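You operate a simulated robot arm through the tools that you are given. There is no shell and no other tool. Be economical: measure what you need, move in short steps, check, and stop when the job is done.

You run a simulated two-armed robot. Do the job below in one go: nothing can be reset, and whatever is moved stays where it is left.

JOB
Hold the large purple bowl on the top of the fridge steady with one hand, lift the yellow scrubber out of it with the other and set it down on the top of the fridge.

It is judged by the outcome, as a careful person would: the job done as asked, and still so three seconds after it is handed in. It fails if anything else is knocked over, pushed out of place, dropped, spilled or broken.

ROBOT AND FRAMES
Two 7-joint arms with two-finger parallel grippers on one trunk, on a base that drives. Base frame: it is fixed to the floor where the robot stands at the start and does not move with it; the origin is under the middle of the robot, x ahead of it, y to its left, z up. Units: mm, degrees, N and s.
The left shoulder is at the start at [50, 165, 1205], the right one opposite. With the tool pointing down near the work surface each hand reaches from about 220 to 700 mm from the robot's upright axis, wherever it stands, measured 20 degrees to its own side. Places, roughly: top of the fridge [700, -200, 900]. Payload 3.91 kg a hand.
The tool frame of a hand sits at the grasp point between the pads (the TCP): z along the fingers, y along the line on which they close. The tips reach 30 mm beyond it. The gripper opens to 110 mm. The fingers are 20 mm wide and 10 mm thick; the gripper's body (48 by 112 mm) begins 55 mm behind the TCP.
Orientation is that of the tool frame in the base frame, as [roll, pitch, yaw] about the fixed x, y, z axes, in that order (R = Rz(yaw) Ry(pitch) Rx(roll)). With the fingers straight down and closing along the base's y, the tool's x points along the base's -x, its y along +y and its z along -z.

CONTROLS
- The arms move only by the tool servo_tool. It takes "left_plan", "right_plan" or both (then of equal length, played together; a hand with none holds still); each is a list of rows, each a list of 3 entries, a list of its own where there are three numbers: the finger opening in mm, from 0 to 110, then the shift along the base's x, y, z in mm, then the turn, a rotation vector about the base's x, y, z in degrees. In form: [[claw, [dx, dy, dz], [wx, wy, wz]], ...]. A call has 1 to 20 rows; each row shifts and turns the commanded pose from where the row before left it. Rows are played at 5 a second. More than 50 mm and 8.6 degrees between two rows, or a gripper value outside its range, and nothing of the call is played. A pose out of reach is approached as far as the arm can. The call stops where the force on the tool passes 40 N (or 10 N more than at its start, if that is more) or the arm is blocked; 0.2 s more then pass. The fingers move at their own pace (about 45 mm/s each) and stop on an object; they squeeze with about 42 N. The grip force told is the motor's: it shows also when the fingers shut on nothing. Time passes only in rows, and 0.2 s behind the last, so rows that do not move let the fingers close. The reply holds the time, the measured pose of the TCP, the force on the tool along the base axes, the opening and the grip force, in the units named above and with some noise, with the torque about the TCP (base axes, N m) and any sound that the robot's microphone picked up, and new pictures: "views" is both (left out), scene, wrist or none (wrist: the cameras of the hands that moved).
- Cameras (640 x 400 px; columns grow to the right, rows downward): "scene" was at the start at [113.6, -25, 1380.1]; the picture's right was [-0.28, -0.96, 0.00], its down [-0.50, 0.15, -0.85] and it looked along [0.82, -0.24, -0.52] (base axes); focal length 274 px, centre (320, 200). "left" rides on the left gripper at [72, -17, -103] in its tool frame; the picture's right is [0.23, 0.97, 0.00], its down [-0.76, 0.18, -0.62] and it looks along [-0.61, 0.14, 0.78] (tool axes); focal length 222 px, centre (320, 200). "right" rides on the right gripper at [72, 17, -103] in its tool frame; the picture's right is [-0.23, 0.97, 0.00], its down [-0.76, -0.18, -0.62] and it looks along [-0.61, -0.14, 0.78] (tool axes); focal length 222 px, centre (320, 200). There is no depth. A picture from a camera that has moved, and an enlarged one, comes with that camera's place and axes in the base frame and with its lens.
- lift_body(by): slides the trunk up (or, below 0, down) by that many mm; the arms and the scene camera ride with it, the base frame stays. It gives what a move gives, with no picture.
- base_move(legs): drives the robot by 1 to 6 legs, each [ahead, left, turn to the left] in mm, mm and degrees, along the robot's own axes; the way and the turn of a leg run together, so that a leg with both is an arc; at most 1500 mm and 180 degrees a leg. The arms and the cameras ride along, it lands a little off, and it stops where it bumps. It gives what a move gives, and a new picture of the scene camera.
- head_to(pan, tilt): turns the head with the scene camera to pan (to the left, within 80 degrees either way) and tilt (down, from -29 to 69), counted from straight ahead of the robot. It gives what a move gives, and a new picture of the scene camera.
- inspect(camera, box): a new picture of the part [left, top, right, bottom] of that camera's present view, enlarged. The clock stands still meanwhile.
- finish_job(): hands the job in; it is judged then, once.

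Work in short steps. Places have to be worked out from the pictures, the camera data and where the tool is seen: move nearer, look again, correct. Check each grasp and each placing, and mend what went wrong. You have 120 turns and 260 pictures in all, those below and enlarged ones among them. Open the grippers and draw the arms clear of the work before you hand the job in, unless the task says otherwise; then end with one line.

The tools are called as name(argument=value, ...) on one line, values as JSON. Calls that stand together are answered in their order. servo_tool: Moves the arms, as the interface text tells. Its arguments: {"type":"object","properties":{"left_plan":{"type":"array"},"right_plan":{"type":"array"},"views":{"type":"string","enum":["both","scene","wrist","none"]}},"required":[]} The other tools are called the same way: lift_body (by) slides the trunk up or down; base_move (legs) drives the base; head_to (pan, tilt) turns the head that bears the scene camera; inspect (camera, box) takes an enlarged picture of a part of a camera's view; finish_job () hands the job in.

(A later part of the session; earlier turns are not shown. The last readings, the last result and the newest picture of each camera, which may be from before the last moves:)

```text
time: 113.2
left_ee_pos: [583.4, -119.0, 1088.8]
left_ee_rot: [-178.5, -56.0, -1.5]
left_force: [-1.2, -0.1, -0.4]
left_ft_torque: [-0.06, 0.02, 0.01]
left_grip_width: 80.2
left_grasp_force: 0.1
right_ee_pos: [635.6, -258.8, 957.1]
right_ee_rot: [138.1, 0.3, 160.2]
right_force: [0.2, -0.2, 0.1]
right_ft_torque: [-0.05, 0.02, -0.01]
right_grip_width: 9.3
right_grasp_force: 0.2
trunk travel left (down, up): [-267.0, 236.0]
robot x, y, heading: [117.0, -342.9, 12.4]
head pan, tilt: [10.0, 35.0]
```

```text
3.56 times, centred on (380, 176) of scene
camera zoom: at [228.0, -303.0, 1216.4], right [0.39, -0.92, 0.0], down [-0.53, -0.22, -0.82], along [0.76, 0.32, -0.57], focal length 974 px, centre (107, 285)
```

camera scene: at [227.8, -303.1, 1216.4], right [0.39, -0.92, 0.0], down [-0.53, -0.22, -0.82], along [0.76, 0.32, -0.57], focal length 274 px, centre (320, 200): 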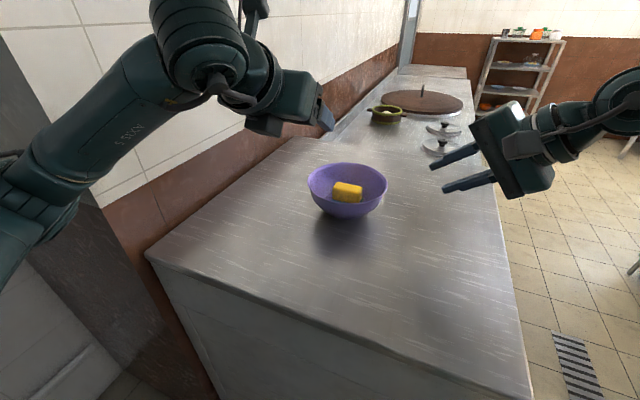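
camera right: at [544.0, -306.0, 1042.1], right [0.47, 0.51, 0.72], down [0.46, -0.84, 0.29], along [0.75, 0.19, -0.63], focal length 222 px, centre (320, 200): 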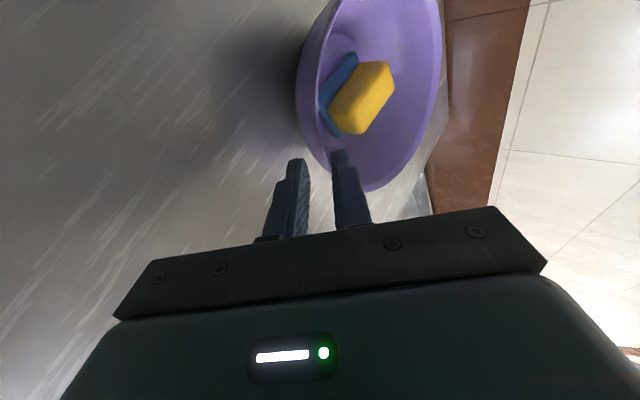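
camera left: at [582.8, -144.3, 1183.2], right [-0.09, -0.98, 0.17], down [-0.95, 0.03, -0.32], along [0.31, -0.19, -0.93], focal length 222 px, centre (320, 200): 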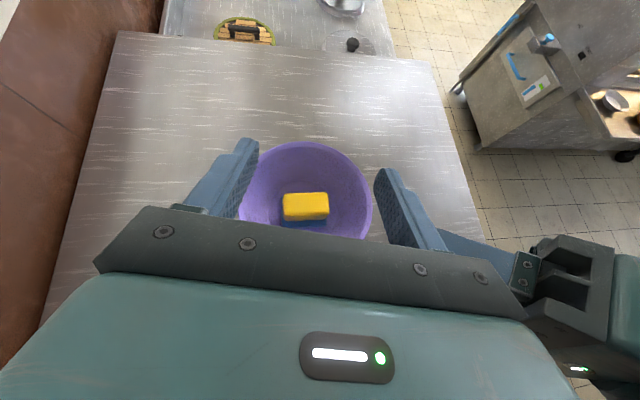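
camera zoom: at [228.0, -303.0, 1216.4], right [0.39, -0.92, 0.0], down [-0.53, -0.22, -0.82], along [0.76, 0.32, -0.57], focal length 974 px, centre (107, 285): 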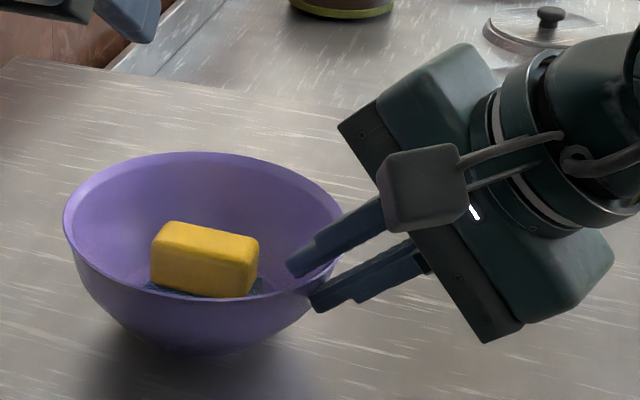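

Still undisturbed. Continue to 7 and then 5 mm.

servo_tool(right_plan=[[8, [0, 0, 0], [0, 0, 0]], [7, [0, 0, 0], [0, 0, 0]]], views="none")

inspect(camera="right", box=[230, 80, 410, 220])

inspect(camera="scene", box=[290, 120, 470, 232])

```text
time: 113.8
left_ee_pos: [582.4, -119.5, 1088.6]
left_ee_rot: [-178.4, -56.2, -1.3]
left_force: [0.7, 0.5, -0.5]
left_ft_torque: [-0.02, 0.0, -0.02]
left_grip_width: 80.0
left_grasp_force: 0.0
right_ee_pos: [634.5, -258.0, 957.0]
right_ee_rot: [138.0, 0.1, 160.3]
right_force: [0.5, 0.5, 0.8]
right_ft_torque: [0.0, 0.0, -0.04]
right_grip_width: 7.4
right_grasp_force: 0.8
trunk travel left (down, up): [-267.0, 236.0]
robot x, y, heading: [121.2, -341.9, 12.8]
head pan, tilt: [10.0, 35.0]
```

```text
2.86 times, centred on (320, 150) of right
camera zoom: at [547.1, -287.9, 1046.3], right [0.46, 0.61, 0.65], down [0.53, -0.77, 0.35], along [0.71, 0.19, -0.67], focal length 635 px, centre (320, 343)
```

zoom: 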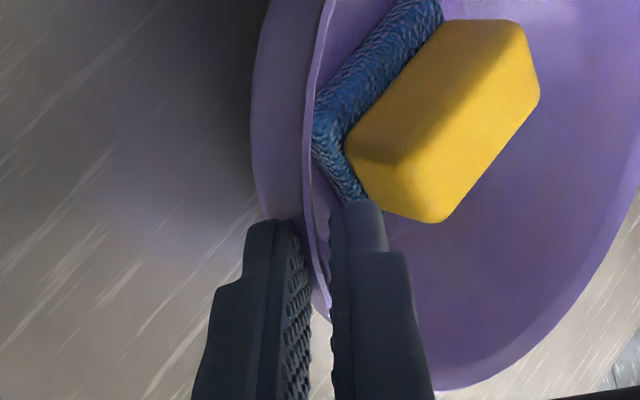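

```text
3.56 times, centred on (380, 176) of scene
camera zoom: at [228.0, -303.0, 1216.4], right [0.39, -0.92, 0.0], down [-0.53, -0.22, -0.82], along [0.76, 0.32, -0.57], focal length 974 px, centre (107, 285)
```

zoom: 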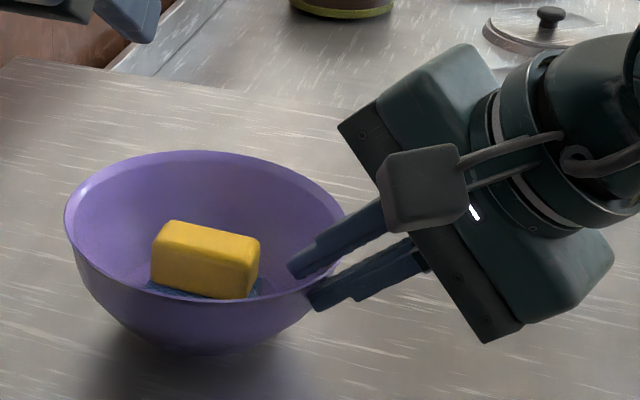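

Contact just begins (width 7.4, <1 mm movement). One more mm for a firmer light pinch.

servo_tool(right_plan=[[6.2, [0, 0, 0], [0, 0, 0]], [6, [0, 0, 0], [0, 0, 0]]], views="none")

inspect(camera="scene", box=[290, 120, 470, 232])

inspect(camera="left", box=[240, 100, 480, 250])

```text
time: 114.4
left_ee_pos: [582.5, -120.1, 1089.1]
left_ee_rot: [-178.5, -56.1, -1.3]
left_force: [-0.1, -0.2, 0.4]
left_ft_torque: [0.0, 0.01, -0.02]
left_grip_width: 80.2
left_grasp_force: 0.0
right_ee_pos: [635.1, -258.4, 958.0]
right_ee_rot: [138.2, 0.2, 160.2]
right_force: [0.5, -0.1, 1.2]
right_ft_torque: [0.01, 0.02, 0.01]
right_grip_width: 7.2
right_grasp_force: 0.7
trunk travel left (down, up): [-267.0, 236.0]
robot x, y, heading: [122.3, -345.8, 12.7]
head pan, tilt: [10.0, 35.0]
```

```text
3.56 times, centred on (380, 176) of scene
camera zoom: at [228.0, -303.0, 1216.4], right [0.39, -0.92, 0.0], down [-0.53, -0.22, -0.82], along [0.76, 0.32, -0.57], focal length 974 px, centre (107, 285)
```

zoom: 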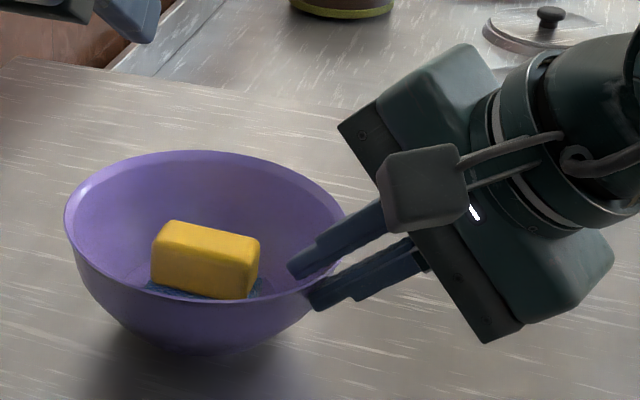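

```text
2.67 times, centred on (360, 175) of left
camera zoom: at [537.2, -103.6, 1207.7], right [0.13, -0.98, 0.17], down [-0.94, -0.17, -0.29], along [0.31, -0.13, -0.94], focal length 592 px, centre (213, 267)
```

zoom: 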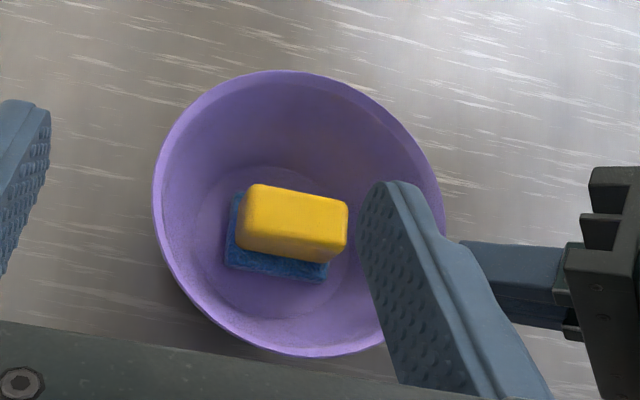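

The bowl is lightly pinched (7.2 mm, flat, within ~1 mm of its place). Now move the left hand over the scrubber: yaw −14°, tilt reduced to ~51°, opening 64, stopping above at z≈1000.

servo_tool(left_plan=[[64, [10, -10, -10], [0, 0, -7]], [64, [10, -10, -15], [0, 0, -7]], [64, [10, -10, -15], [1.3, 4.9, 0]], [64, [10, -10, -15], [0, 0, 0]], [64, [9, -8, -15], [0, 0, 0]], [64, [8, -3, -15], [0, 0, 0]]])

```text
time: 115.8
left_ee_pos: [639.0, -170.8, 1003.8]
left_ee_rot: [-178.5, -51.1, -15.3]
left_force: [0.1, -0.8, 0.6]
left_ft_torque: [0.01, 0.0, 0.0]
left_grip_width: 64.3
left_grasp_force: 0.1
right_ee_pos: [634.8, -259.0, 957.7]
right_ee_rot: [138.1, 0.2, 160.3]
right_force: [0.9, -0.2, -0.7]
right_ft_torque: [0.0, 0.02, -0.05]
right_grip_width: 6.8
right_grasp_force: 0.9
trunk travel left (down, up): [-267.0, 236.0]
robot x, y, heading: [116.8, -343.1, 12.7]
head pan, tilt: [10.0, 35.0]
camera scene: at [228.1, -303.0, 1216.4], right [0.39, -0.92, 0.0], down [-0.53, -0.22, -0.82], along [0.76, 0.32, -0.57], focal length 274 px, centre (320, 200)
camera left: at [609.9, -147.6, 1126.2], right [-0.1, -0.98, 0.16], down [-0.98, 0.07, -0.2], along [0.19, -0.18, -0.97], focal length 222 px, centre (320, 200)
```

scene: 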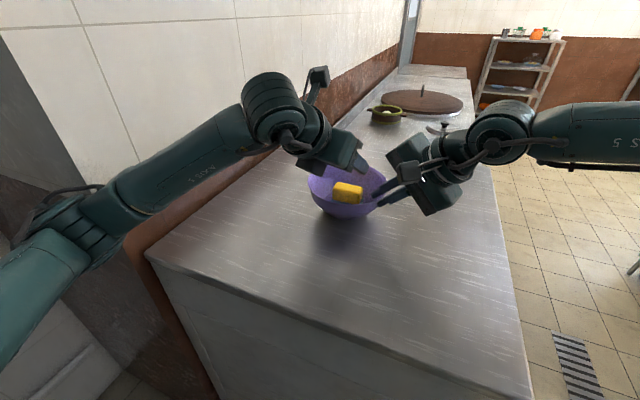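
left: 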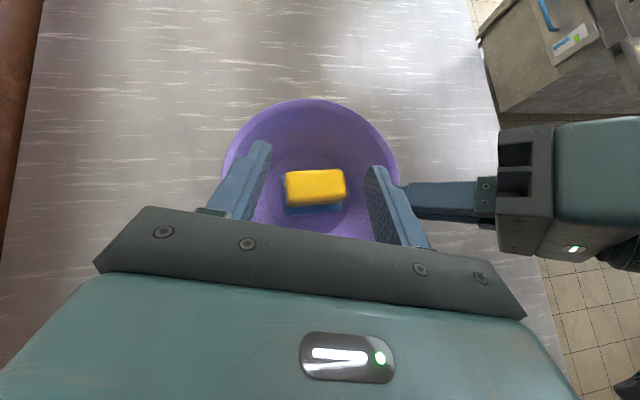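

Aligned: scrubber centre ≈ (661, -179), mid between fingers. Descend to z≈960 and check.

servo_tool(left_plan=[[64, [3, -1, -11], [0, 0, 0]], [64, [3, -1, -11], [0, 0, 0]], [64, [2, -1, -11], [0, 0, 0]], [64, [2, -1, -11], [0, 0, 0]]], views="wrist")

inspect(camera="scene", box=[270, 110, 470, 235])

inspect(camera="right", box=[220, 0, 500, 200])

```text
time: 116.8
left_ee_pos: [650.0, -173.9, 961.9]
left_ee_rot: [-178.7, -51.4, -15.3]
left_force: [-0.7, 0.2, 8.2]
left_ft_torque: [-0.26, -0.08, -0.02]
left_grip_width: 63.7
left_grasp_force: 0.1
right_ee_pos: [633.8, -259.2, 958.2]
right_ee_rot: [138.1, 0.2, 160.2]
right_force: [0.5, 0.8, -0.5]
right_ft_torque: [-0.01, -0.03, 0.0]
right_grip_width: 7.0
right_grasp_force: 1.0
trunk travel left (down, up): [-267.0, 236.0]
robot x, y, heading: [117.5, -344.0, 12.5]
head pan, tilt: [10.0, 35.0]
camera left: at [619.2, -150.9, 1084.6], right [-0.1, -0.98, 0.16], down [-0.98, 0.07, -0.21], along [0.19, -0.18, -0.96], focal length 222 px, centre (320, 200)
```

left: 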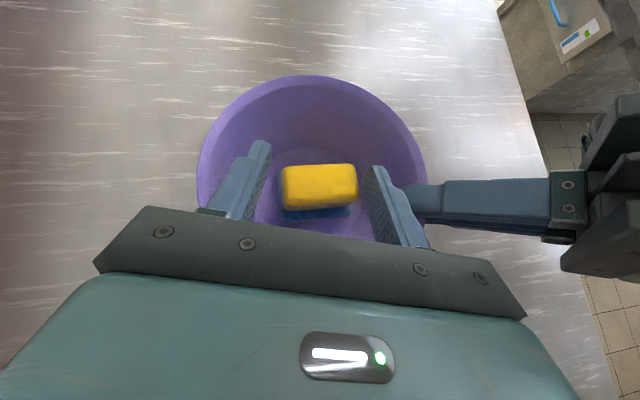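

```text
3.20 times, centred on (370, 172) of scene
camera zoom: at [227.3, -303.1, 1216.6], right [0.39, -0.92, 0.0], down [-0.53, -0.22, -0.82], along [0.76, 0.32, -0.57], focal length 877 px, centre (160, 288)
```

zoom: 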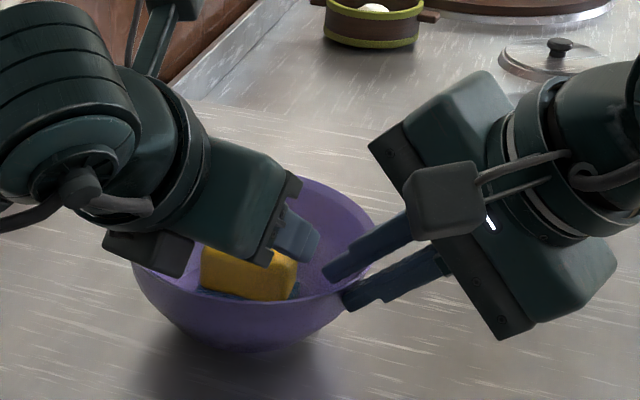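

```text
2.00 times, centred on (360, 100) of right
camera zoom: at [546.6, -288.0, 1046.7], right [0.46, 0.61, 0.65], down [0.53, -0.77, 0.35], along [0.71, 0.19, -0.67], focal length 444 px, centre (240, 400)
```

zoom: 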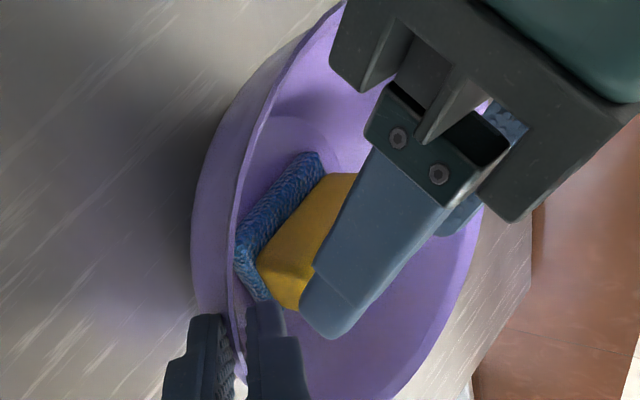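

The left hand feels ~8 N upward at its −y finger — its tip is touching the scrubber's right end (spans y −152…−206). Lift slightly, open to 70, shift 3 mm right and descend again.

servo_tool(left_plan=[[66, [0, 0, 8], [0, 0, 0]], [70, [0, -3, 4], [0, 0, 0]], [70, [0, 0, 0], [0, 0, 0]]], views="none")

inspect(camera="left", box=[190, 60, 430, 250])

```text
time: 117.6
left_ee_pos: [650.3, -176.4, 972.7]
left_ee_rot: [-178.6, -51.0, -15.4]
left_force: [0.2, -0.5, 0.5]
left_ft_torque: [-0.01, -0.04, 0.01]
left_grip_width: 69.9
left_grasp_force: 0.1
right_ee_pos: [634.4, -259.4, 957.2]
right_ee_rot: [138.1, 0.2, 160.2]
right_force: [0.5, 0.3, 0.7]
right_ft_torque: [-0.01, 0.03, -0.02]
right_grip_width: 7.0
right_grasp_force: 0.9
trunk travel left (down, up): [-267.0, 236.0]
robot x, y, heading: [121.8, -341.4, 12.6]
head pan, tilt: [10.0, 35.0]
```

```text
2.11 times, centred on (310, 155) of left
camera zoom: at [620.3, -154.2, 1094.2], right [-0.1, -0.98, 0.16], down [-0.98, 0.07, -0.2], along [0.19, -0.18, -0.97], focal length 468 px, centre (341, 295)
```

zoom: 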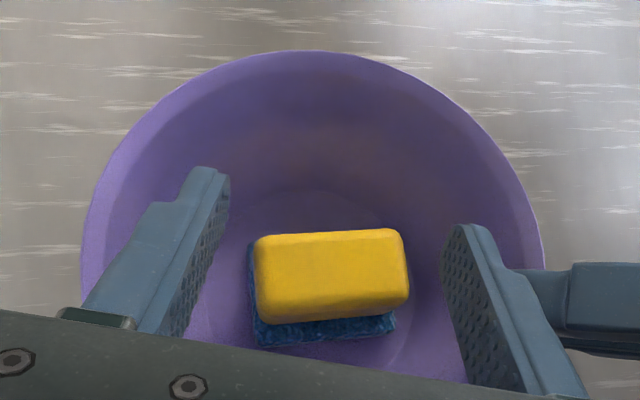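

Fingers now straddle with clearance. Rotate 6° toward the scrubber's own axis, which also clears the right finger, and set opening 67.

servo_tool(left_plan=[[67, [1, -1, 0], [0, 0, 3]], [67, [1, -1, 0], [0, 0, 3]]], views="none")

inspect(camera="left", box=[190, 60, 430, 250])

```text
time: 118.2
left_ee_pos: [651.7, -179.7, 971.4]
left_ee_rot: [-178.6, -51.0, -9.2]
left_force: [-0.6, -0.8, 0.1]
left_ft_torque: [0.02, -0.02, -0.01]
left_grip_width: 66.8
left_grasp_force: 0.1
right_ee_pos: [635.1, -257.9, 956.7]
right_ee_rot: [138.1, 0.2, 160.1]
right_force: [0.2, -0.4, 0.0]
right_ft_torque: [0.01, 0.01, -0.03]
right_grip_width: 6.7
right_grasp_force: 1.0
trunk travel left (down, up): [-267.0, 236.0]
robot x, y, heading: [117.0, -340.5, 12.9]
head pan, tilt: [10.0, 35.0]
```

```text
2.11 times, centred on (310, 155) of left
camera zoom: at [619.9, -159.1, 1094.0], right [0.0, -0.99, 0.16], down [-0.98, -0.04, -0.2], along [0.21, -0.16, -0.97], focal length 468 px, centre (341, 295)
```

zoom: 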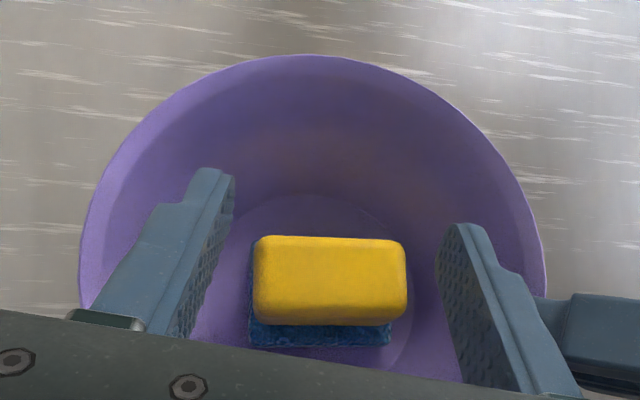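

Well aligned. Descend to z≈937 in small steps.

servo_tool(left_plan=[[67, [0.5, 0, -9], [0, 0, 0]], [67, [0.5, 0, -9], [0, 0, 0]]], views="none")

inspect(camera="left", box=[190, 60, 430, 250])

inspect(camera="right", box=[220, 0, 500, 200])

```text
time: 118.8
left_ee_pos: [652.8, -179.7, 955.5]
left_ee_rot: [-178.6, -51.0, -9.2]
left_force: [-0.5, 0.3, -0.6]
left_ft_torque: [0.01, -0.02, -0.01]
left_grip_width: 67.3
left_grasp_force: 0.0
right_ee_pos: [634.1, -259.3, 958.3]
right_ee_rot: [138.0, 0.2, 160.2]
right_force: [0.0, 0.6, 1.3]
right_ft_torque: [0.01, 0.04, -0.01]
right_grip_width: 6.7
right_grasp_force: 0.7
trunk travel left (down, up): [-267.0, 236.0]
robot x, y, heading: [117.6, -343.1, 12.8]
head pan, tilt: [10.0, 35.0]
```

```text
2.11 times, centred on (310, 155) of left
camera zoom: at [620.7, -158.8, 1076.5], right [0.0, -0.99, 0.16], down [-0.98, -0.04, -0.2], along [0.21, -0.16, -0.97], focal length 468 px, centre (341, 295)
```

zoom: 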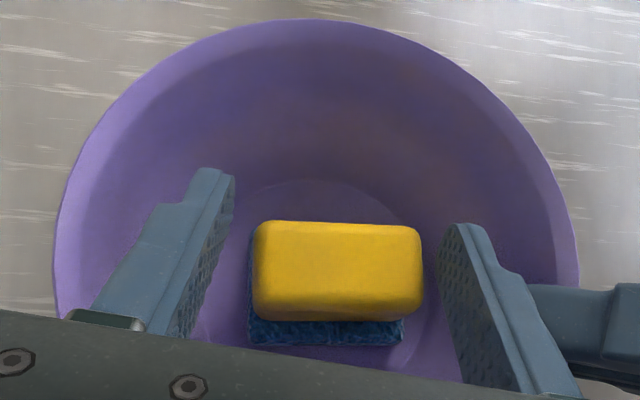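

```text
2.00 times, centred on (360, 100) of right
camera zoom: at [547.1, -287.9, 1046.3], right [0.46, 0.61, 0.65], down [0.53, -0.77, 0.35], along [0.71, 0.19, -0.67], focal length 444 px, centre (240, 400)
```

zoom: 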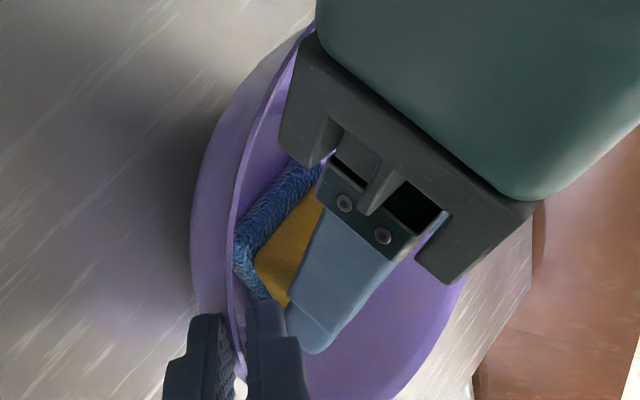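

No contact. Descend another 18 mm.

servo_tool(left_plan=[[67, [0.5, -0.5, -7], [0, 0, 0]], [67, [0.5, 0, -6], [0, 0, 0]], [67, [0.5, 0, -5], [0, 0, 0]]], views="none")

inspect(camera="left", box=[190, 60, 430, 250])

inspect(camera="scene", box=[270, 110, 470, 235])

```text
time: 119.6
left_ee_pos: [653.5, -180.3, 936.8]
left_ee_rot: [-178.5, -51.1, -9.3]
left_force: [-2.8, 2.1, 7.7]
left_ft_torque: [0.16, 0.43, -0.02]
left_grip_width: 67.1
left_grasp_force: 0.0
right_ee_pos: [634.7, -259.4, 958.2]
right_ee_rot: [138.1, 0.3, 160.3]
right_force: [-0.2, -0.8, 0.4]
right_ft_torque: [0.03, -0.01, -0.04]
right_grip_width: 7.1
right_grasp_force: 1.8
trunk travel left (down, up): [-267.0, 236.0]
robot x, y, heading: [118.9, -342.3, 12.6]
head pan, tilt: [10.0, 35.0]
```

```text
2.11 times, centred on (310, 155) of left
camera zoom: at [621.0, -159.4, 1059.8], right [0.0, -0.99, 0.16], down [-0.98, -0.04, -0.21], along [0.21, -0.16, -0.97], focal length 468 px, centre (341, 295)
```

zoom: 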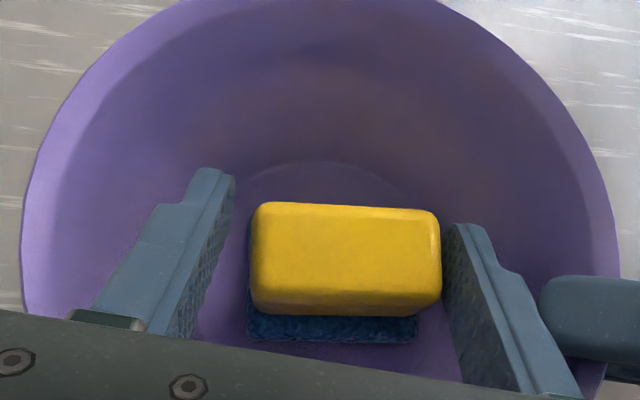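

```text
3.20 times, centred on (370, 172) of scene
camera zoom: at [227.1, -303.0, 1216.6], right [0.39, -0.92, 0.0], down [-0.53, -0.22, -0.82], along [0.76, 0.32, -0.57], focal length 877 px, centre (160, 288)
```

zoom: 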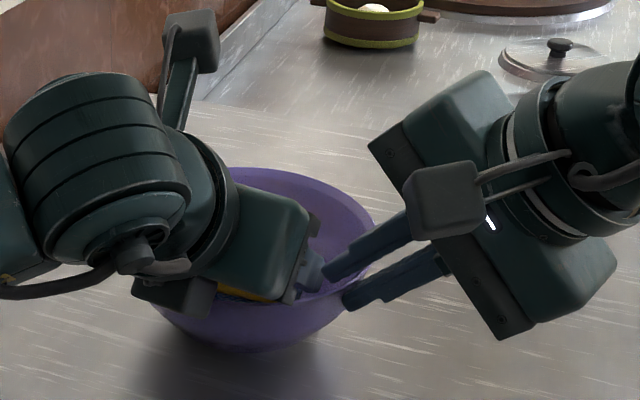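

Left gripper body just touches the near rim (≈7 N at x≈597). Raise 4 mm; the fingers already overlap the scrubber by >20 mm, so then close on it.

servo_tool(left_plan=[[67, [0.5, -0.7, 4], [0, 0, 0]], [60, [0, 0, 0], [0, 0, 0]], [56, [0, 0, 0], [0, 0, 0]]], views="none")

inspect(camera="left", box=[190, 60, 430, 250])

```text
time: 120.4
left_ee_pos: [653.0, -181.3, 939.3]
left_ee_rot: [-178.7, -51.0, -9.3]
left_force: [0.3, -0.3, 0.6]
left_ft_torque: [0.03, 0.02, 0.0]
left_grip_width: 58.2
left_grasp_force: 34.4
right_ee_pos: [635.0, -258.4, 956.9]
right_ee_rot: [138.3, 0.2, 160.2]
right_force: [0.9, 0.1, 0.9]
right_ft_torque: [0.0, -0.02, -0.02]
right_grip_width: 7.0
right_grasp_force: 1.1
trunk travel left (down, up): [-267.0, 236.0]
robot x, y, heading: [123.6, -345.7, 12.9]
head pan, tilt: [10.0, 35.0]
```

```text
2.11 times, centred on (310, 155) of left
camera zoom: at [622.5, -160.5, 1062.0], right [0.0, -0.99, 0.16], down [-0.98, -0.04, -0.2], along [0.21, -0.16, -0.97], focal length 468 px, centre (341, 295)
```

zoom: 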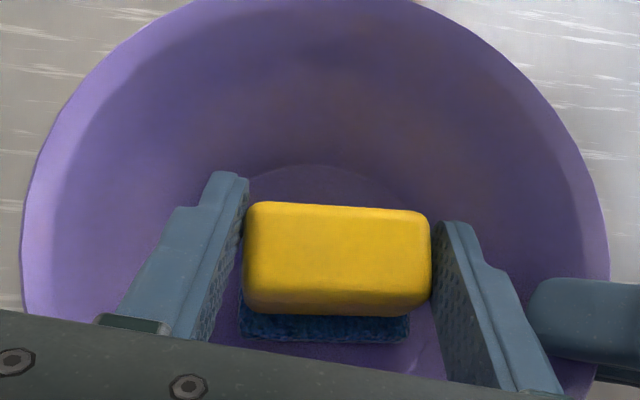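

Gripped at 58 mm with 34 N. Tighten and lift slowly straight up.

servo_tool(left_plan=[[50, [0, 0, 0], [0, 0, 0]], [50, [0, 0, 5], [0, 0, 0]], [50, [0, 0, 8], [0, 0, 0]], [50, [0, 0, 10], [0, 0, 0]], [50, [0, 0, 12], [0, 0, 0]]], views="wrist")

inspect(camera="scene", box=[270, 110, 470, 235])

```text
time: 121.6
left_ee_pos: [654.8, -179.9, 974.5]
left_ee_rot: [-178.6, -50.9, -9.3]
left_force: [-0.3, 0.7, -0.5]
left_ft_torque: [-0.02, -0.03, -0.02]
left_grip_width: 58.2
left_grasp_force: 41.8
right_ee_pos: [634.2, -259.2, 957.4]
right_ee_rot: [138.2, 0.1, 160.3]
right_force: [-0.6, 0.5, 0.3]
right_ft_torque: [-0.04, 0.02, -0.05]
right_grip_width: 7.1
right_grasp_force: 0.4
trunk travel left (down, up): [-267.0, 236.0]
robot x, y, heading: [120.1, -344.2, 12.9]
head pan, tilt: [10.0, 35.0]
camera left: at [622.5, -160.4, 1097.1], right [0.0, -0.99, 0.16], down [-0.98, -0.04, -0.2], along [0.21, -0.16, -0.97], focal length 222 px, centre (320, 200)
```

left: 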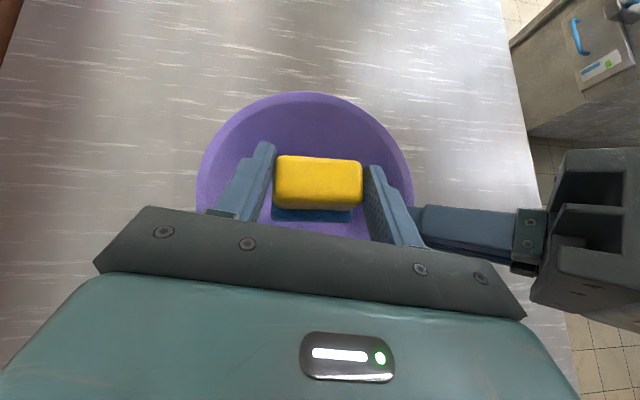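

```text
3.20 times, centred on (370, 172) of scene
camera zoom: at [228.1, -303.1, 1216.3], right [0.39, -0.92, 0.0], down [-0.53, -0.22, -0.82], along [0.76, 0.32, -0.57], focal length 877 px, centre (160, 288)
```

zoom: 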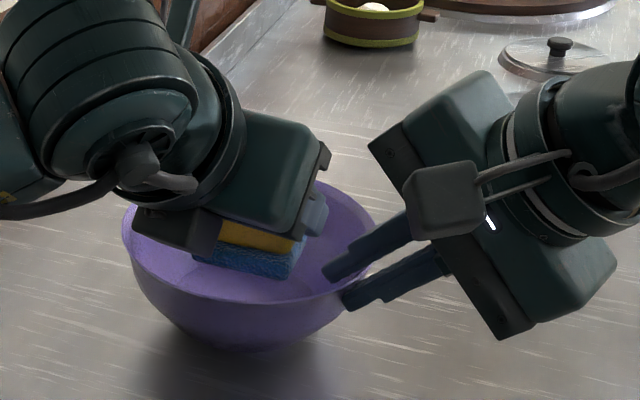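

Scrubber is out with the bowl steady. Raise it another 55 mm, clear of the rim.

servo_tool(left_plan=[[50, [0, 0, 14], [0, 0, 0]], [50, [0, 0, 14], [0, 0, 0]], [50, [0, 0, 14], [0, 0, 0]], [50, [0, 0, 14], [0, 0, 0]]], views="scene")

```text
time: 122.6
left_ee_pos: [655.1, -179.8, 1031.2]
left_ee_rot: [-178.5, -51.0, -9.3]
left_force: [-1.0, 0.2, -0.3]
left_ft_torque: [-0.01, 0.0, -0.03]
left_grip_width: 57.8
left_grasp_force: 42.5
right_ee_pos: [635.7, -260.2, 957.3]
right_ee_rot: [138.1, 0.1, 160.2]
right_force: [0.1, -0.6, 0.2]
right_ft_torque: [0.0, 0.03, 0.0]
right_grip_width: 7.1
right_grasp_force: 1.0
trunk travel left (down, up): [-267.0, 236.0]
robot x, y, heading: [124.2, -345.3, 13.0]
head pan, tilt: [10.0, 35.0]
camera scene: at [228.0, -303.1, 1216.3], right [0.39, -0.92, 0.0], down [-0.53, -0.22, -0.82], along [0.76, 0.32, -0.57], focal length 274 px, centre (320, 200)
```

scene: 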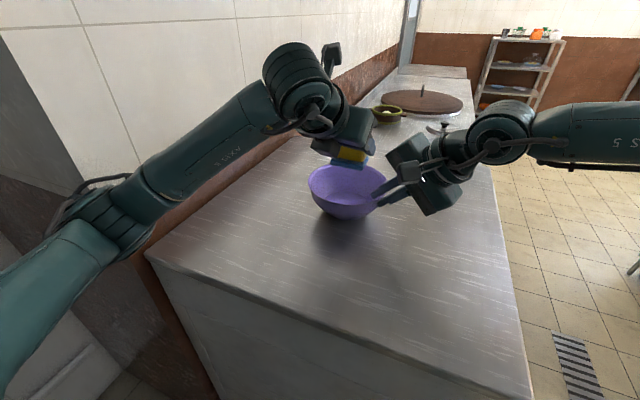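

Clear. Carry it to the near-left of the bowl (TCP ≈ (545, -105)) still at height.

servo_tool(left_plan=[[50, [-16, 11, 0], [0, 0, 0]], [50, [-16, 11, 0], [0, 0, 0]], [50, [-16, 11, 0], [0, 0, 0]], [50, [-16, 11, 0], [0, 0, 0]], [50, [-16, 11, 0], [0, 0, 0]], [50, [-16, 11, 0], [0, 0, 0]], [50, [-14, 9, 0], [0, 0, 0]]], views="both")

```text
time: 124.2
left_ee_pos: [544.2, -105.4, 1030.5]
left_ee_rot: [-178.6, -51.1, -9.2]
left_force: [-0.3, 1.1, -1.1]
left_ft_torque: [0.03, 0.01, -0.04]
left_grip_width: 55.0
left_grasp_force: 42.5
right_ee_pos: [634.9, -259.2, 958.6]
right_ee_rot: [138.1, 0.1, 160.2]
right_force: [-0.8, -0.4, 1.3]
right_ft_torque: [0.0, 0.01, -0.04]
right_grip_width: 7.0
right_grasp_force: 0.6
trunk travel left (down, up): [-267.0, 236.0]
robot x, y, heading: [119.4, -343.1, 12.6]
head pan, tilt: [10.0, 35.0]
camera scene: at [228.0, -302.9, 1216.4], right [0.39, -0.92, 0.0], down [-0.53, -0.22, -0.82], along [0.76, 0.32, -0.57], focal length 274 px, centre (320, 200)
camera left: at [512.5, -84.9, 1152.4], right [0.0, -0.99, 0.16], down [-0.98, -0.04, -0.2], along [0.21, -0.16, -0.97], focal length 222 px, centre (320, 200)
```

scene: 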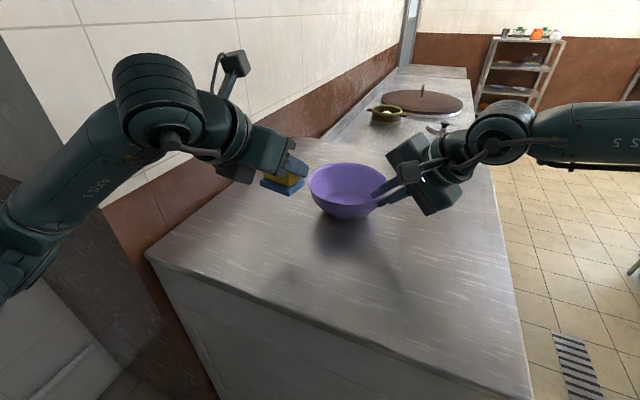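
left: 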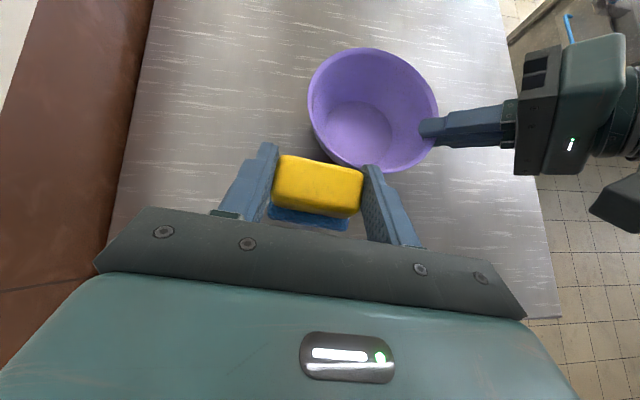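

Holding well. Lower to z≈946, then slowly until contact.

servo_tool(left_plan=[[50, [0, 0, -14], [0, 0, 0]], [50, [0, 0, -14], [0, 0, 0]], [50, [0, 0, -14], [0, 0, 0]], [50, [0, 0, -14], [0, 0, 0]], [50, [0, 0, -14], [0, 0, 0]], [50, [0, 0, -14], [0, 0, 0]]], views="scene")

inspect(camera="scene", box=[200, 130, 400, 255])

```text
time: 125.6
left_ee_pos: [544.0, -106.3, 946.4]
left_ee_rot: [-178.5, -51.0, -9.3]
left_force: [-0.3, 1.6, -0.4]
left_ft_torque: [0.02, -0.01, 0.03]
left_grip_width: 55.2
left_grasp_force: 42.3
right_ee_pos: [634.8, -258.8, 956.6]
right_ee_rot: [138.1, 0.2, 160.1]
right_force: [0.3, -0.6, 1.4]
right_ft_torque: [0.03, 0.03, 0.0]
right_grip_width: 7.2
right_grasp_force: 1.1
trunk travel left (down, up): [-267.0, 236.0]
robot x, y, heading: [124.9, -347.3, 12.7]
head pan, tilt: [10.0, 35.0]
camera scene: at [228.1, -303.0, 1216.4], right [0.39, -0.92, 0.0], down [-0.53, -0.22, -0.82], along [0.76, 0.32, -0.57], focal length 274 px, centre (320, 200)
```

scene: 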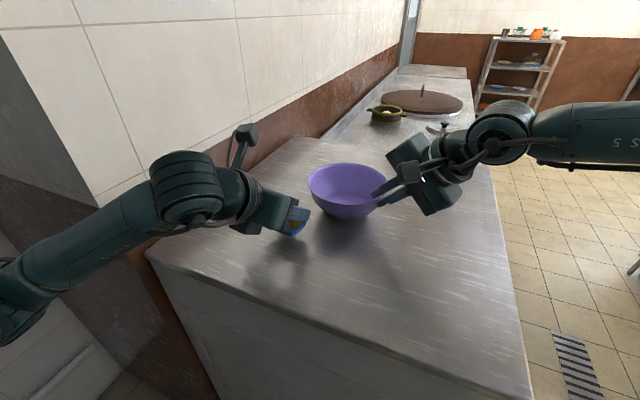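

```text
3.20 times, centred on (300, 192) of scene
camera zoom: at [228.1, -303.0, 1216.4], right [0.39, -0.92, 0.0], down [-0.53, -0.22, -0.82], along [0.76, 0.32, -0.57], focal length 877 px, centre (384, 224)
```

zoom: 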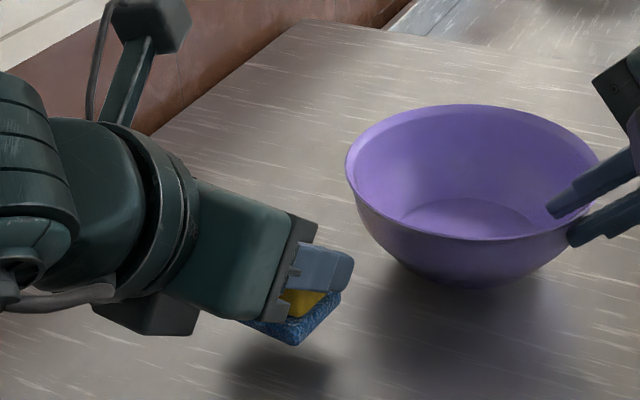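

Zoom closer to see how the scrubber sits in the grip and its height above the top.

inspect(camera="scene", box=[260, 190, 330, 250])

inspect(camera="left", box=[190, 60, 430, 250])

inspect(camera="right", box=[300, 0, 620, 200])

```text
6.67 times, centred on (295, 220) of scene
camera zoom: at [228.1, -303.0, 1216.4], right [0.39, -0.92, 0.0], down [-0.53, -0.22, -0.82], along [0.76, 0.32, -0.57], focal length 1827 px, centre (487, 67)
```

zoom: 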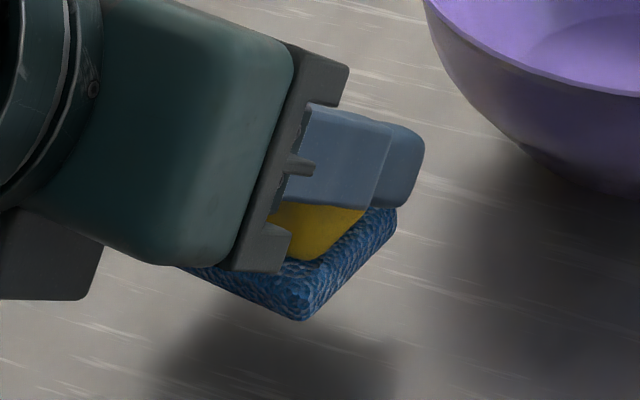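

```text
2.11 times, centred on (310, 155) of left
camera zoom: at [512.4, -85.3, 1068.4], right [0.0, -0.99, 0.16], down [-0.98, -0.04, -0.2], along [0.21, -0.16, -0.97], focal length 468 px, centre (341, 295)
```

zoom: 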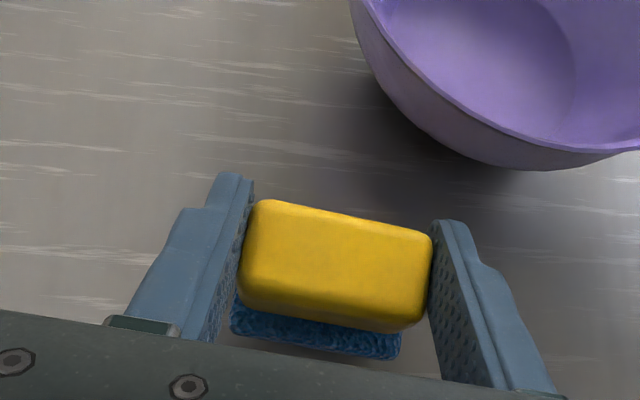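

```text
2.00 times, centred on (460, 100) of right
camera zoom: at [547.2, -287.9, 1046.3], right [0.46, 0.61, 0.65], down [0.53, -0.77, 0.35], along [0.71, 0.19, -0.67], focal length 444 px, centre (40, 400)
```

zoom: 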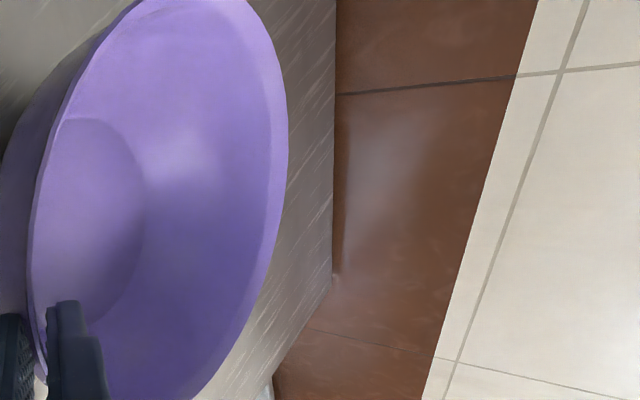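

It hangs level. Lower in 3 mm rows, checking force.

servo_tool(left_plan=[[50, [0, 0, -3], [0, 0, 0]], [50, [0, 0, -3], [0, 0, 0]], [50, [0, 0, -2], [0, 0, 0]]], views="none")

servo_tool(left_plan=[[50, [0, 0, -2], [0, 0, 0]], [50, [0, 0, -1], [0, 0, 0]]], views="none")

inspect(camera="scene", box=[260, 190, 330, 250])

```text
time: 126.4
left_ee_pos: [544.1, -105.1, 938.5]
left_ee_rot: [-178.7, -51.0, -9.2]
left_force: [-0.1, 0.0, -1.4]
left_ft_torque: [0.04, 0.01, 0.01]
left_grip_width: 55.4
left_grasp_force: 42.1
right_ee_pos: [634.4, -258.4, 957.2]
right_ee_rot: [138.0, 0.2, 160.2]
right_force: [-0.6, 0.1, 0.4]
right_ft_torque: [-0.03, -0.01, 0.0]
right_grip_width: 7.2
right_grasp_force: 0.6
trunk travel left (down, up): [-267.0, 236.0]
robot x, y, heading: [120.9, -344.0, 12.8]
head pan, tilt: [10.0, 35.0]
```

```text
time: 127.0
left_ee_pos: [544.8, -104.6, 935.7]
left_ee_rot: [-178.5, -51.1, -9.3]
left_force: [0.6, -0.1, -0.5]
left_ft_torque: [0.01, -0.02, -0.02]
left_grip_width: 55.4
left_grasp_force: 41.8
right_ee_pos: [634.7, -259.0, 957.5]
right_ee_rot: [138.0, 0.2, 160.2]
right_force: [-0.4, -1.0, 1.3]
right_ft_torque: [0.02, 0.06, -0.02]
right_grip_width: 6.6
right_grasp_force: 0.9
trunk travel left (down, up): [-267.0, 236.0]
robot x, y, heading: [121.9, -343.4, 12.3]
head pan, tilt: [10.0, 35.0]
```

```text
6.67 times, centred on (295, 220) of scene
camera zoom: at [228.1, -303.0, 1216.4], right [0.39, -0.92, 0.0], down [-0.53, -0.22, -0.82], along [0.76, 0.32, -0.57], focal length 1827 px, centre (487, 67)
```

zoom: 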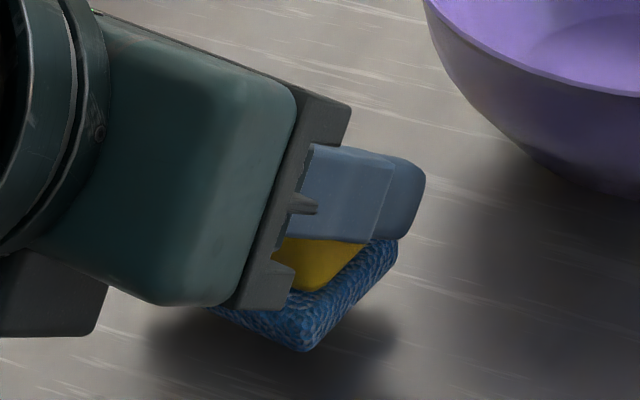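

Still a few mm above the surface. Continue lowering.

servo_tool(left_plan=[[50, [0, 0, -1.5], [0, 0, 0]], [50, [0, 0, -1.5], [0, 0, 0]]], views="none")

servo_tool(left_plan=[[50, [0, 0, -1.5], [0, 0, 0]], [50, [0, 0, -1.5], [0, 0, 0]]], views="none")

inspect(camera="scene", box=[260, 190, 330, 250])

```text
time: 127.6
left_ee_pos: [545.5, -106.5, 933.6]
left_ee_rot: [-178.6, -51.0, -9.3]
left_force: [-0.3, -0.1, -0.8]
left_ft_torque: [0.01, 0.01, -0.03]
left_grip_width: 55.0
left_grasp_force: 41.7
right_ee_pos: [634.8, -258.7, 957.4]
right_ee_rot: [138.0, 0.3, 160.2]
right_force: [0.4, -0.1, 1.0]
right_ft_torque: [-0.01, 0.03, 0.0]
right_grip_width: 7.0
right_grasp_force: 0.7
trunk travel left (down, up): [-267.0, 236.0]
robot x, y, heading: [118.9, -347.2, 12.8]
head pan, tilt: [10.0, 35.0]
```

```text
time: 128.2
left_ee_pos: [545.3, -104.7, 930.5]
left_ee_rot: [-178.6, -51.0, -9.3]
left_force: [-0.2, 0.1, -0.8]
left_ft_torque: [-0.03, 0.01, 0.02]
left_grip_width: 55.0
left_grasp_force: 42.0
right_ee_pos: [633.8, -259.0, 958.3]
right_ee_rot: [138.1, 0.1, 160.2]
right_force: [0.1, 0.1, 0.9]
right_ft_torque: [-0.02, 0.03, -0.02]
right_grip_width: 6.9
right_grasp_force: 0.3
trunk travel left (down, up): [-267.0, 236.0]
robot x, y, heading: [119.3, -342.9, 12.5]
head pan, tilt: [10.0, 35.0]
```

```text
6.67 times, centred on (295, 220) of scene
camera zoom: at [228.1, -303.0, 1216.4], right [0.39, -0.92, 0.0], down [-0.53, -0.22, -0.82], along [0.76, 0.32, -0.57], focal length 1827 px, centre (487, 67)
```

zoom: 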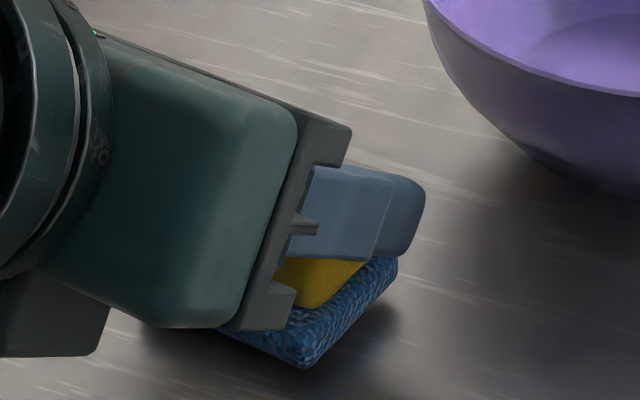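

Nearly there (shadow converging). Continue.

servo_tool(left_plan=[[50, [0, 0, -1.5], [0, 0, 0]], [50, [0, 0, -1.5], [0, 0, 0]]], views="none")

servo_tool(left_plan=[[50, [0, 0, -1.5], [0, 0, 0]], [50, [0, 0, -1], [0, 0, 0]]], views="none")

inspect(camera="scene", box=[260, 190, 330, 250])

```text
time: 128.8
left_ee_pos: [543.9, -105.7, 926.8]
left_ee_rot: [-178.5, -51.0, -9.2]
left_force: [-0.7, -0.3, -1.6]
left_ft_torque: [0.01, 0.0, 0.01]
left_grip_width: 55.2
left_grasp_force: 42.2
right_ee_pos: [634.4, -259.6, 955.6]
right_ee_rot: [138.1, 0.2, 160.1]
right_force: [0.1, 0.4, 1.0]
right_ft_torque: [-0.03, 0.01, 0.02]
right_grip_width: 7.0
right_grasp_force: 0.6
trunk travel left (down, up): [-267.0, 236.0]
robot x, y, heading: [123.9, -345.1, 12.8]
head pan, tilt: [10.0, 35.0]
```

```text
time: 129.4
left_ee_pos: [543.6, -104.1, 925.7]
left_ee_rot: [-178.5, -51.3, -9.2]
left_force: [0.3, 0.0, 5.8]
left_ft_torque: [-0.15, 0.19, 0.0]
left_grip_width: 55.4
left_grasp_force: 42.3
right_ee_pos: [635.7, -260.1, 958.6]
right_ee_rot: [138.1, 0.2, 160.2]
right_force: [0.6, -0.4, -0.5]
right_ft_torque: [0.0, 0.02, -0.01]
right_grip_width: 7.1
right_grasp_force: 1.1
trunk travel left (down, up): [-267.0, 236.0]
robot x, y, heading: [121.2, -340.2, 12.9]
head pan, tilt: [10.0, 35.0]
```

```text
6.67 times, centred on (295, 220) of scene
camera zoom: at [227.7, -303.2, 1216.5], right [0.39, -0.92, 0.0], down [-0.53, -0.22, -0.82], along [0.76, 0.32, -0.57], focal length 1827 px, centre (487, 67)
```

zoom: 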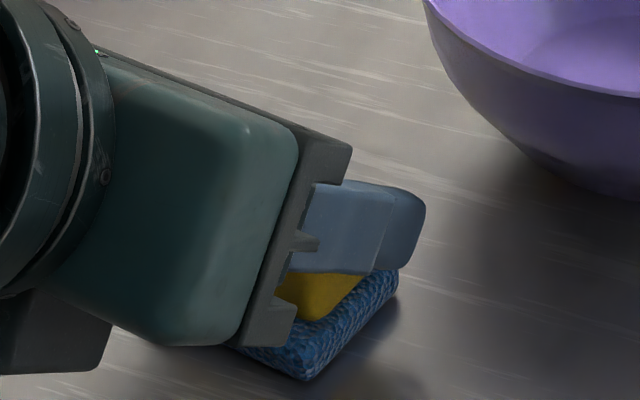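

Touchdown (5.8 N at the scrubber's near corner). Press 1 mm more, then open gently.

servo_tool(left_plan=[[50, [0, 0, -1], [0, 0, 0]], [56, [0, 0, 0], [0, 0, 0]], [60, [0, 0, 0], [0, 0, 0]], [66, [0, 0, 0], [0, 0, 0]], [70, [0, 0, 0], [0, 0, 0]]], views="wrist")

inspect(camera="scene", box=[260, 190, 330, 250])

```text
time: 130.6
left_ee_pos: [543.8, -105.8, 923.1]
left_ee_rot: [-178.6, -51.0, -9.3]
left_force: [0.4, -0.5, 0.6]
left_ft_torque: [-0.03, -0.01, 0.01]
left_grip_width: 69.9
left_grasp_force: 0.0
right_ee_pos: [634.9, -259.1, 957.8]
right_ee_rot: [138.0, 0.2, 160.1]
right_force: [0.0, 0.1, -0.7]
right_ft_torque: [-0.02, 0.01, 0.02]
right_grip_width: 7.3
right_grasp_force: 1.2
trunk travel left (down, up): [-267.0, 236.0]
robot x, y, heading: [121.8, -342.8, 12.8]
head pan, tilt: [10.0, 35.0]
camera left: at [512.3, -85.0, 1045.5], right [0.0, -0.99, 0.16], down [-0.98, -0.04, -0.2], along [0.21, -0.16, -0.97], focal length 222 px, centre (320, 200)
```

left: 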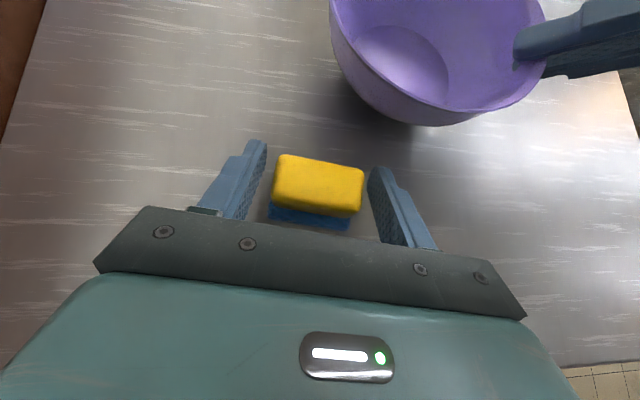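

```text
6.67 times, centred on (295, 220) of scene
camera zoom: at [228.1, -303.0, 1216.4], right [0.39, -0.92, 0.0], down [-0.53, -0.22, -0.82], along [0.76, 0.32, -0.57], focal length 1827 px, centre (487, 67)
```

zoom: 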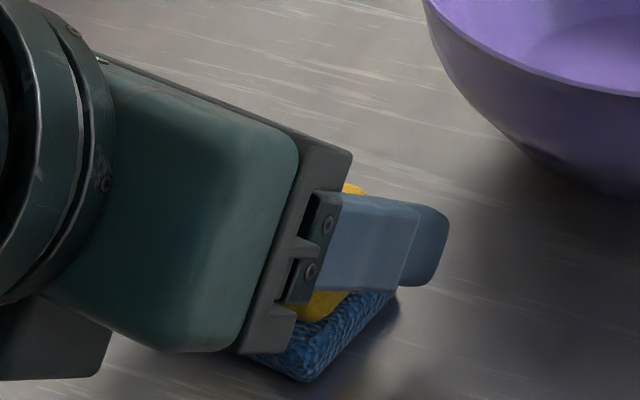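

Released; the scrubber sits flat on the fridge top. Raise the left hand straight up and back.

servo_tool(left_plan=[[80, [0, 0, 6], [0, 0, 0]], [80, [0, 0, 15], [0, 0, 0]], [80, [0, 0, 25], [0, 0, 0]], [80, [0, 0, 30], [0, 0, 0]], [80, [-10, 5, 30], [0, 0, 0]], [80, [-20, 5, 20], [0, 0, 0]]], views="scene")

inspect(camera="right", box=[230, 80, 410, 220])

```text
time: 132.0
left_ee_pos: [514.1, -95.7, 1049.9]
left_ee_rot: [-178.6, -50.9, -9.1]
left_force: [0.8, -0.1, 0.6]
left_ft_torque: [0.01, 0.02, -0.01]
left_grip_width: 80.0
left_grasp_force: 0.0
right_ee_pos: [634.7, -259.3, 959.1]
right_ee_rot: [138.1, 0.2, 160.2]
right_force: [-0.9, 0.6, 0.1]
right_ft_torque: [0.0, -0.04, 0.05]
right_grip_width: 7.3
right_grasp_force: 0.9
trunk travel left (down, up): [-267.0, 236.0]
robot x, y, heading: [116.5, -343.2, 12.8]
head pan, tilt: [10.0, 35.0]
camera scene: at [227.9, -303.1, 1216.4], right [0.39, -0.92, 0.0], down [-0.53, -0.22, -0.82], along [0.76, 0.32, -0.57], focal length 274 px, centre (320, 200)
```

scene: 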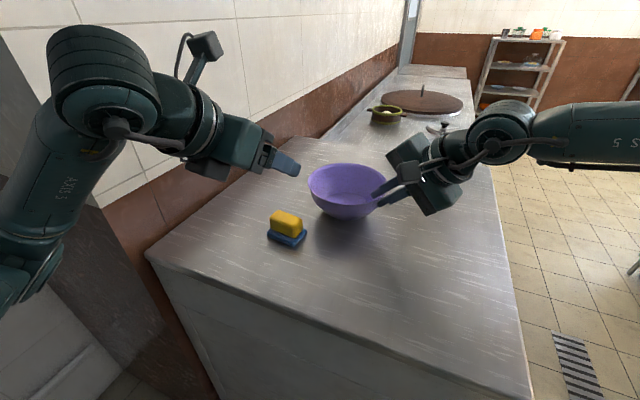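

```text
2.86 times, centred on (320, 150) of right
camera zoom: at [547.0, -288.0, 1046.3], right [0.46, 0.61, 0.65], down [0.53, -0.77, 0.35], along [0.71, 0.19, -0.67], focal length 635 px, centre (320, 343)
```

zoom: 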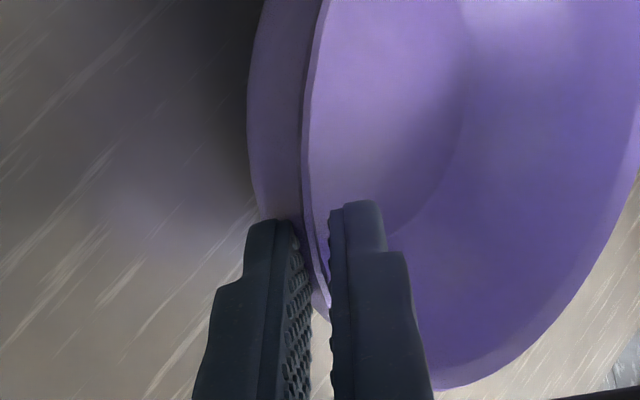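

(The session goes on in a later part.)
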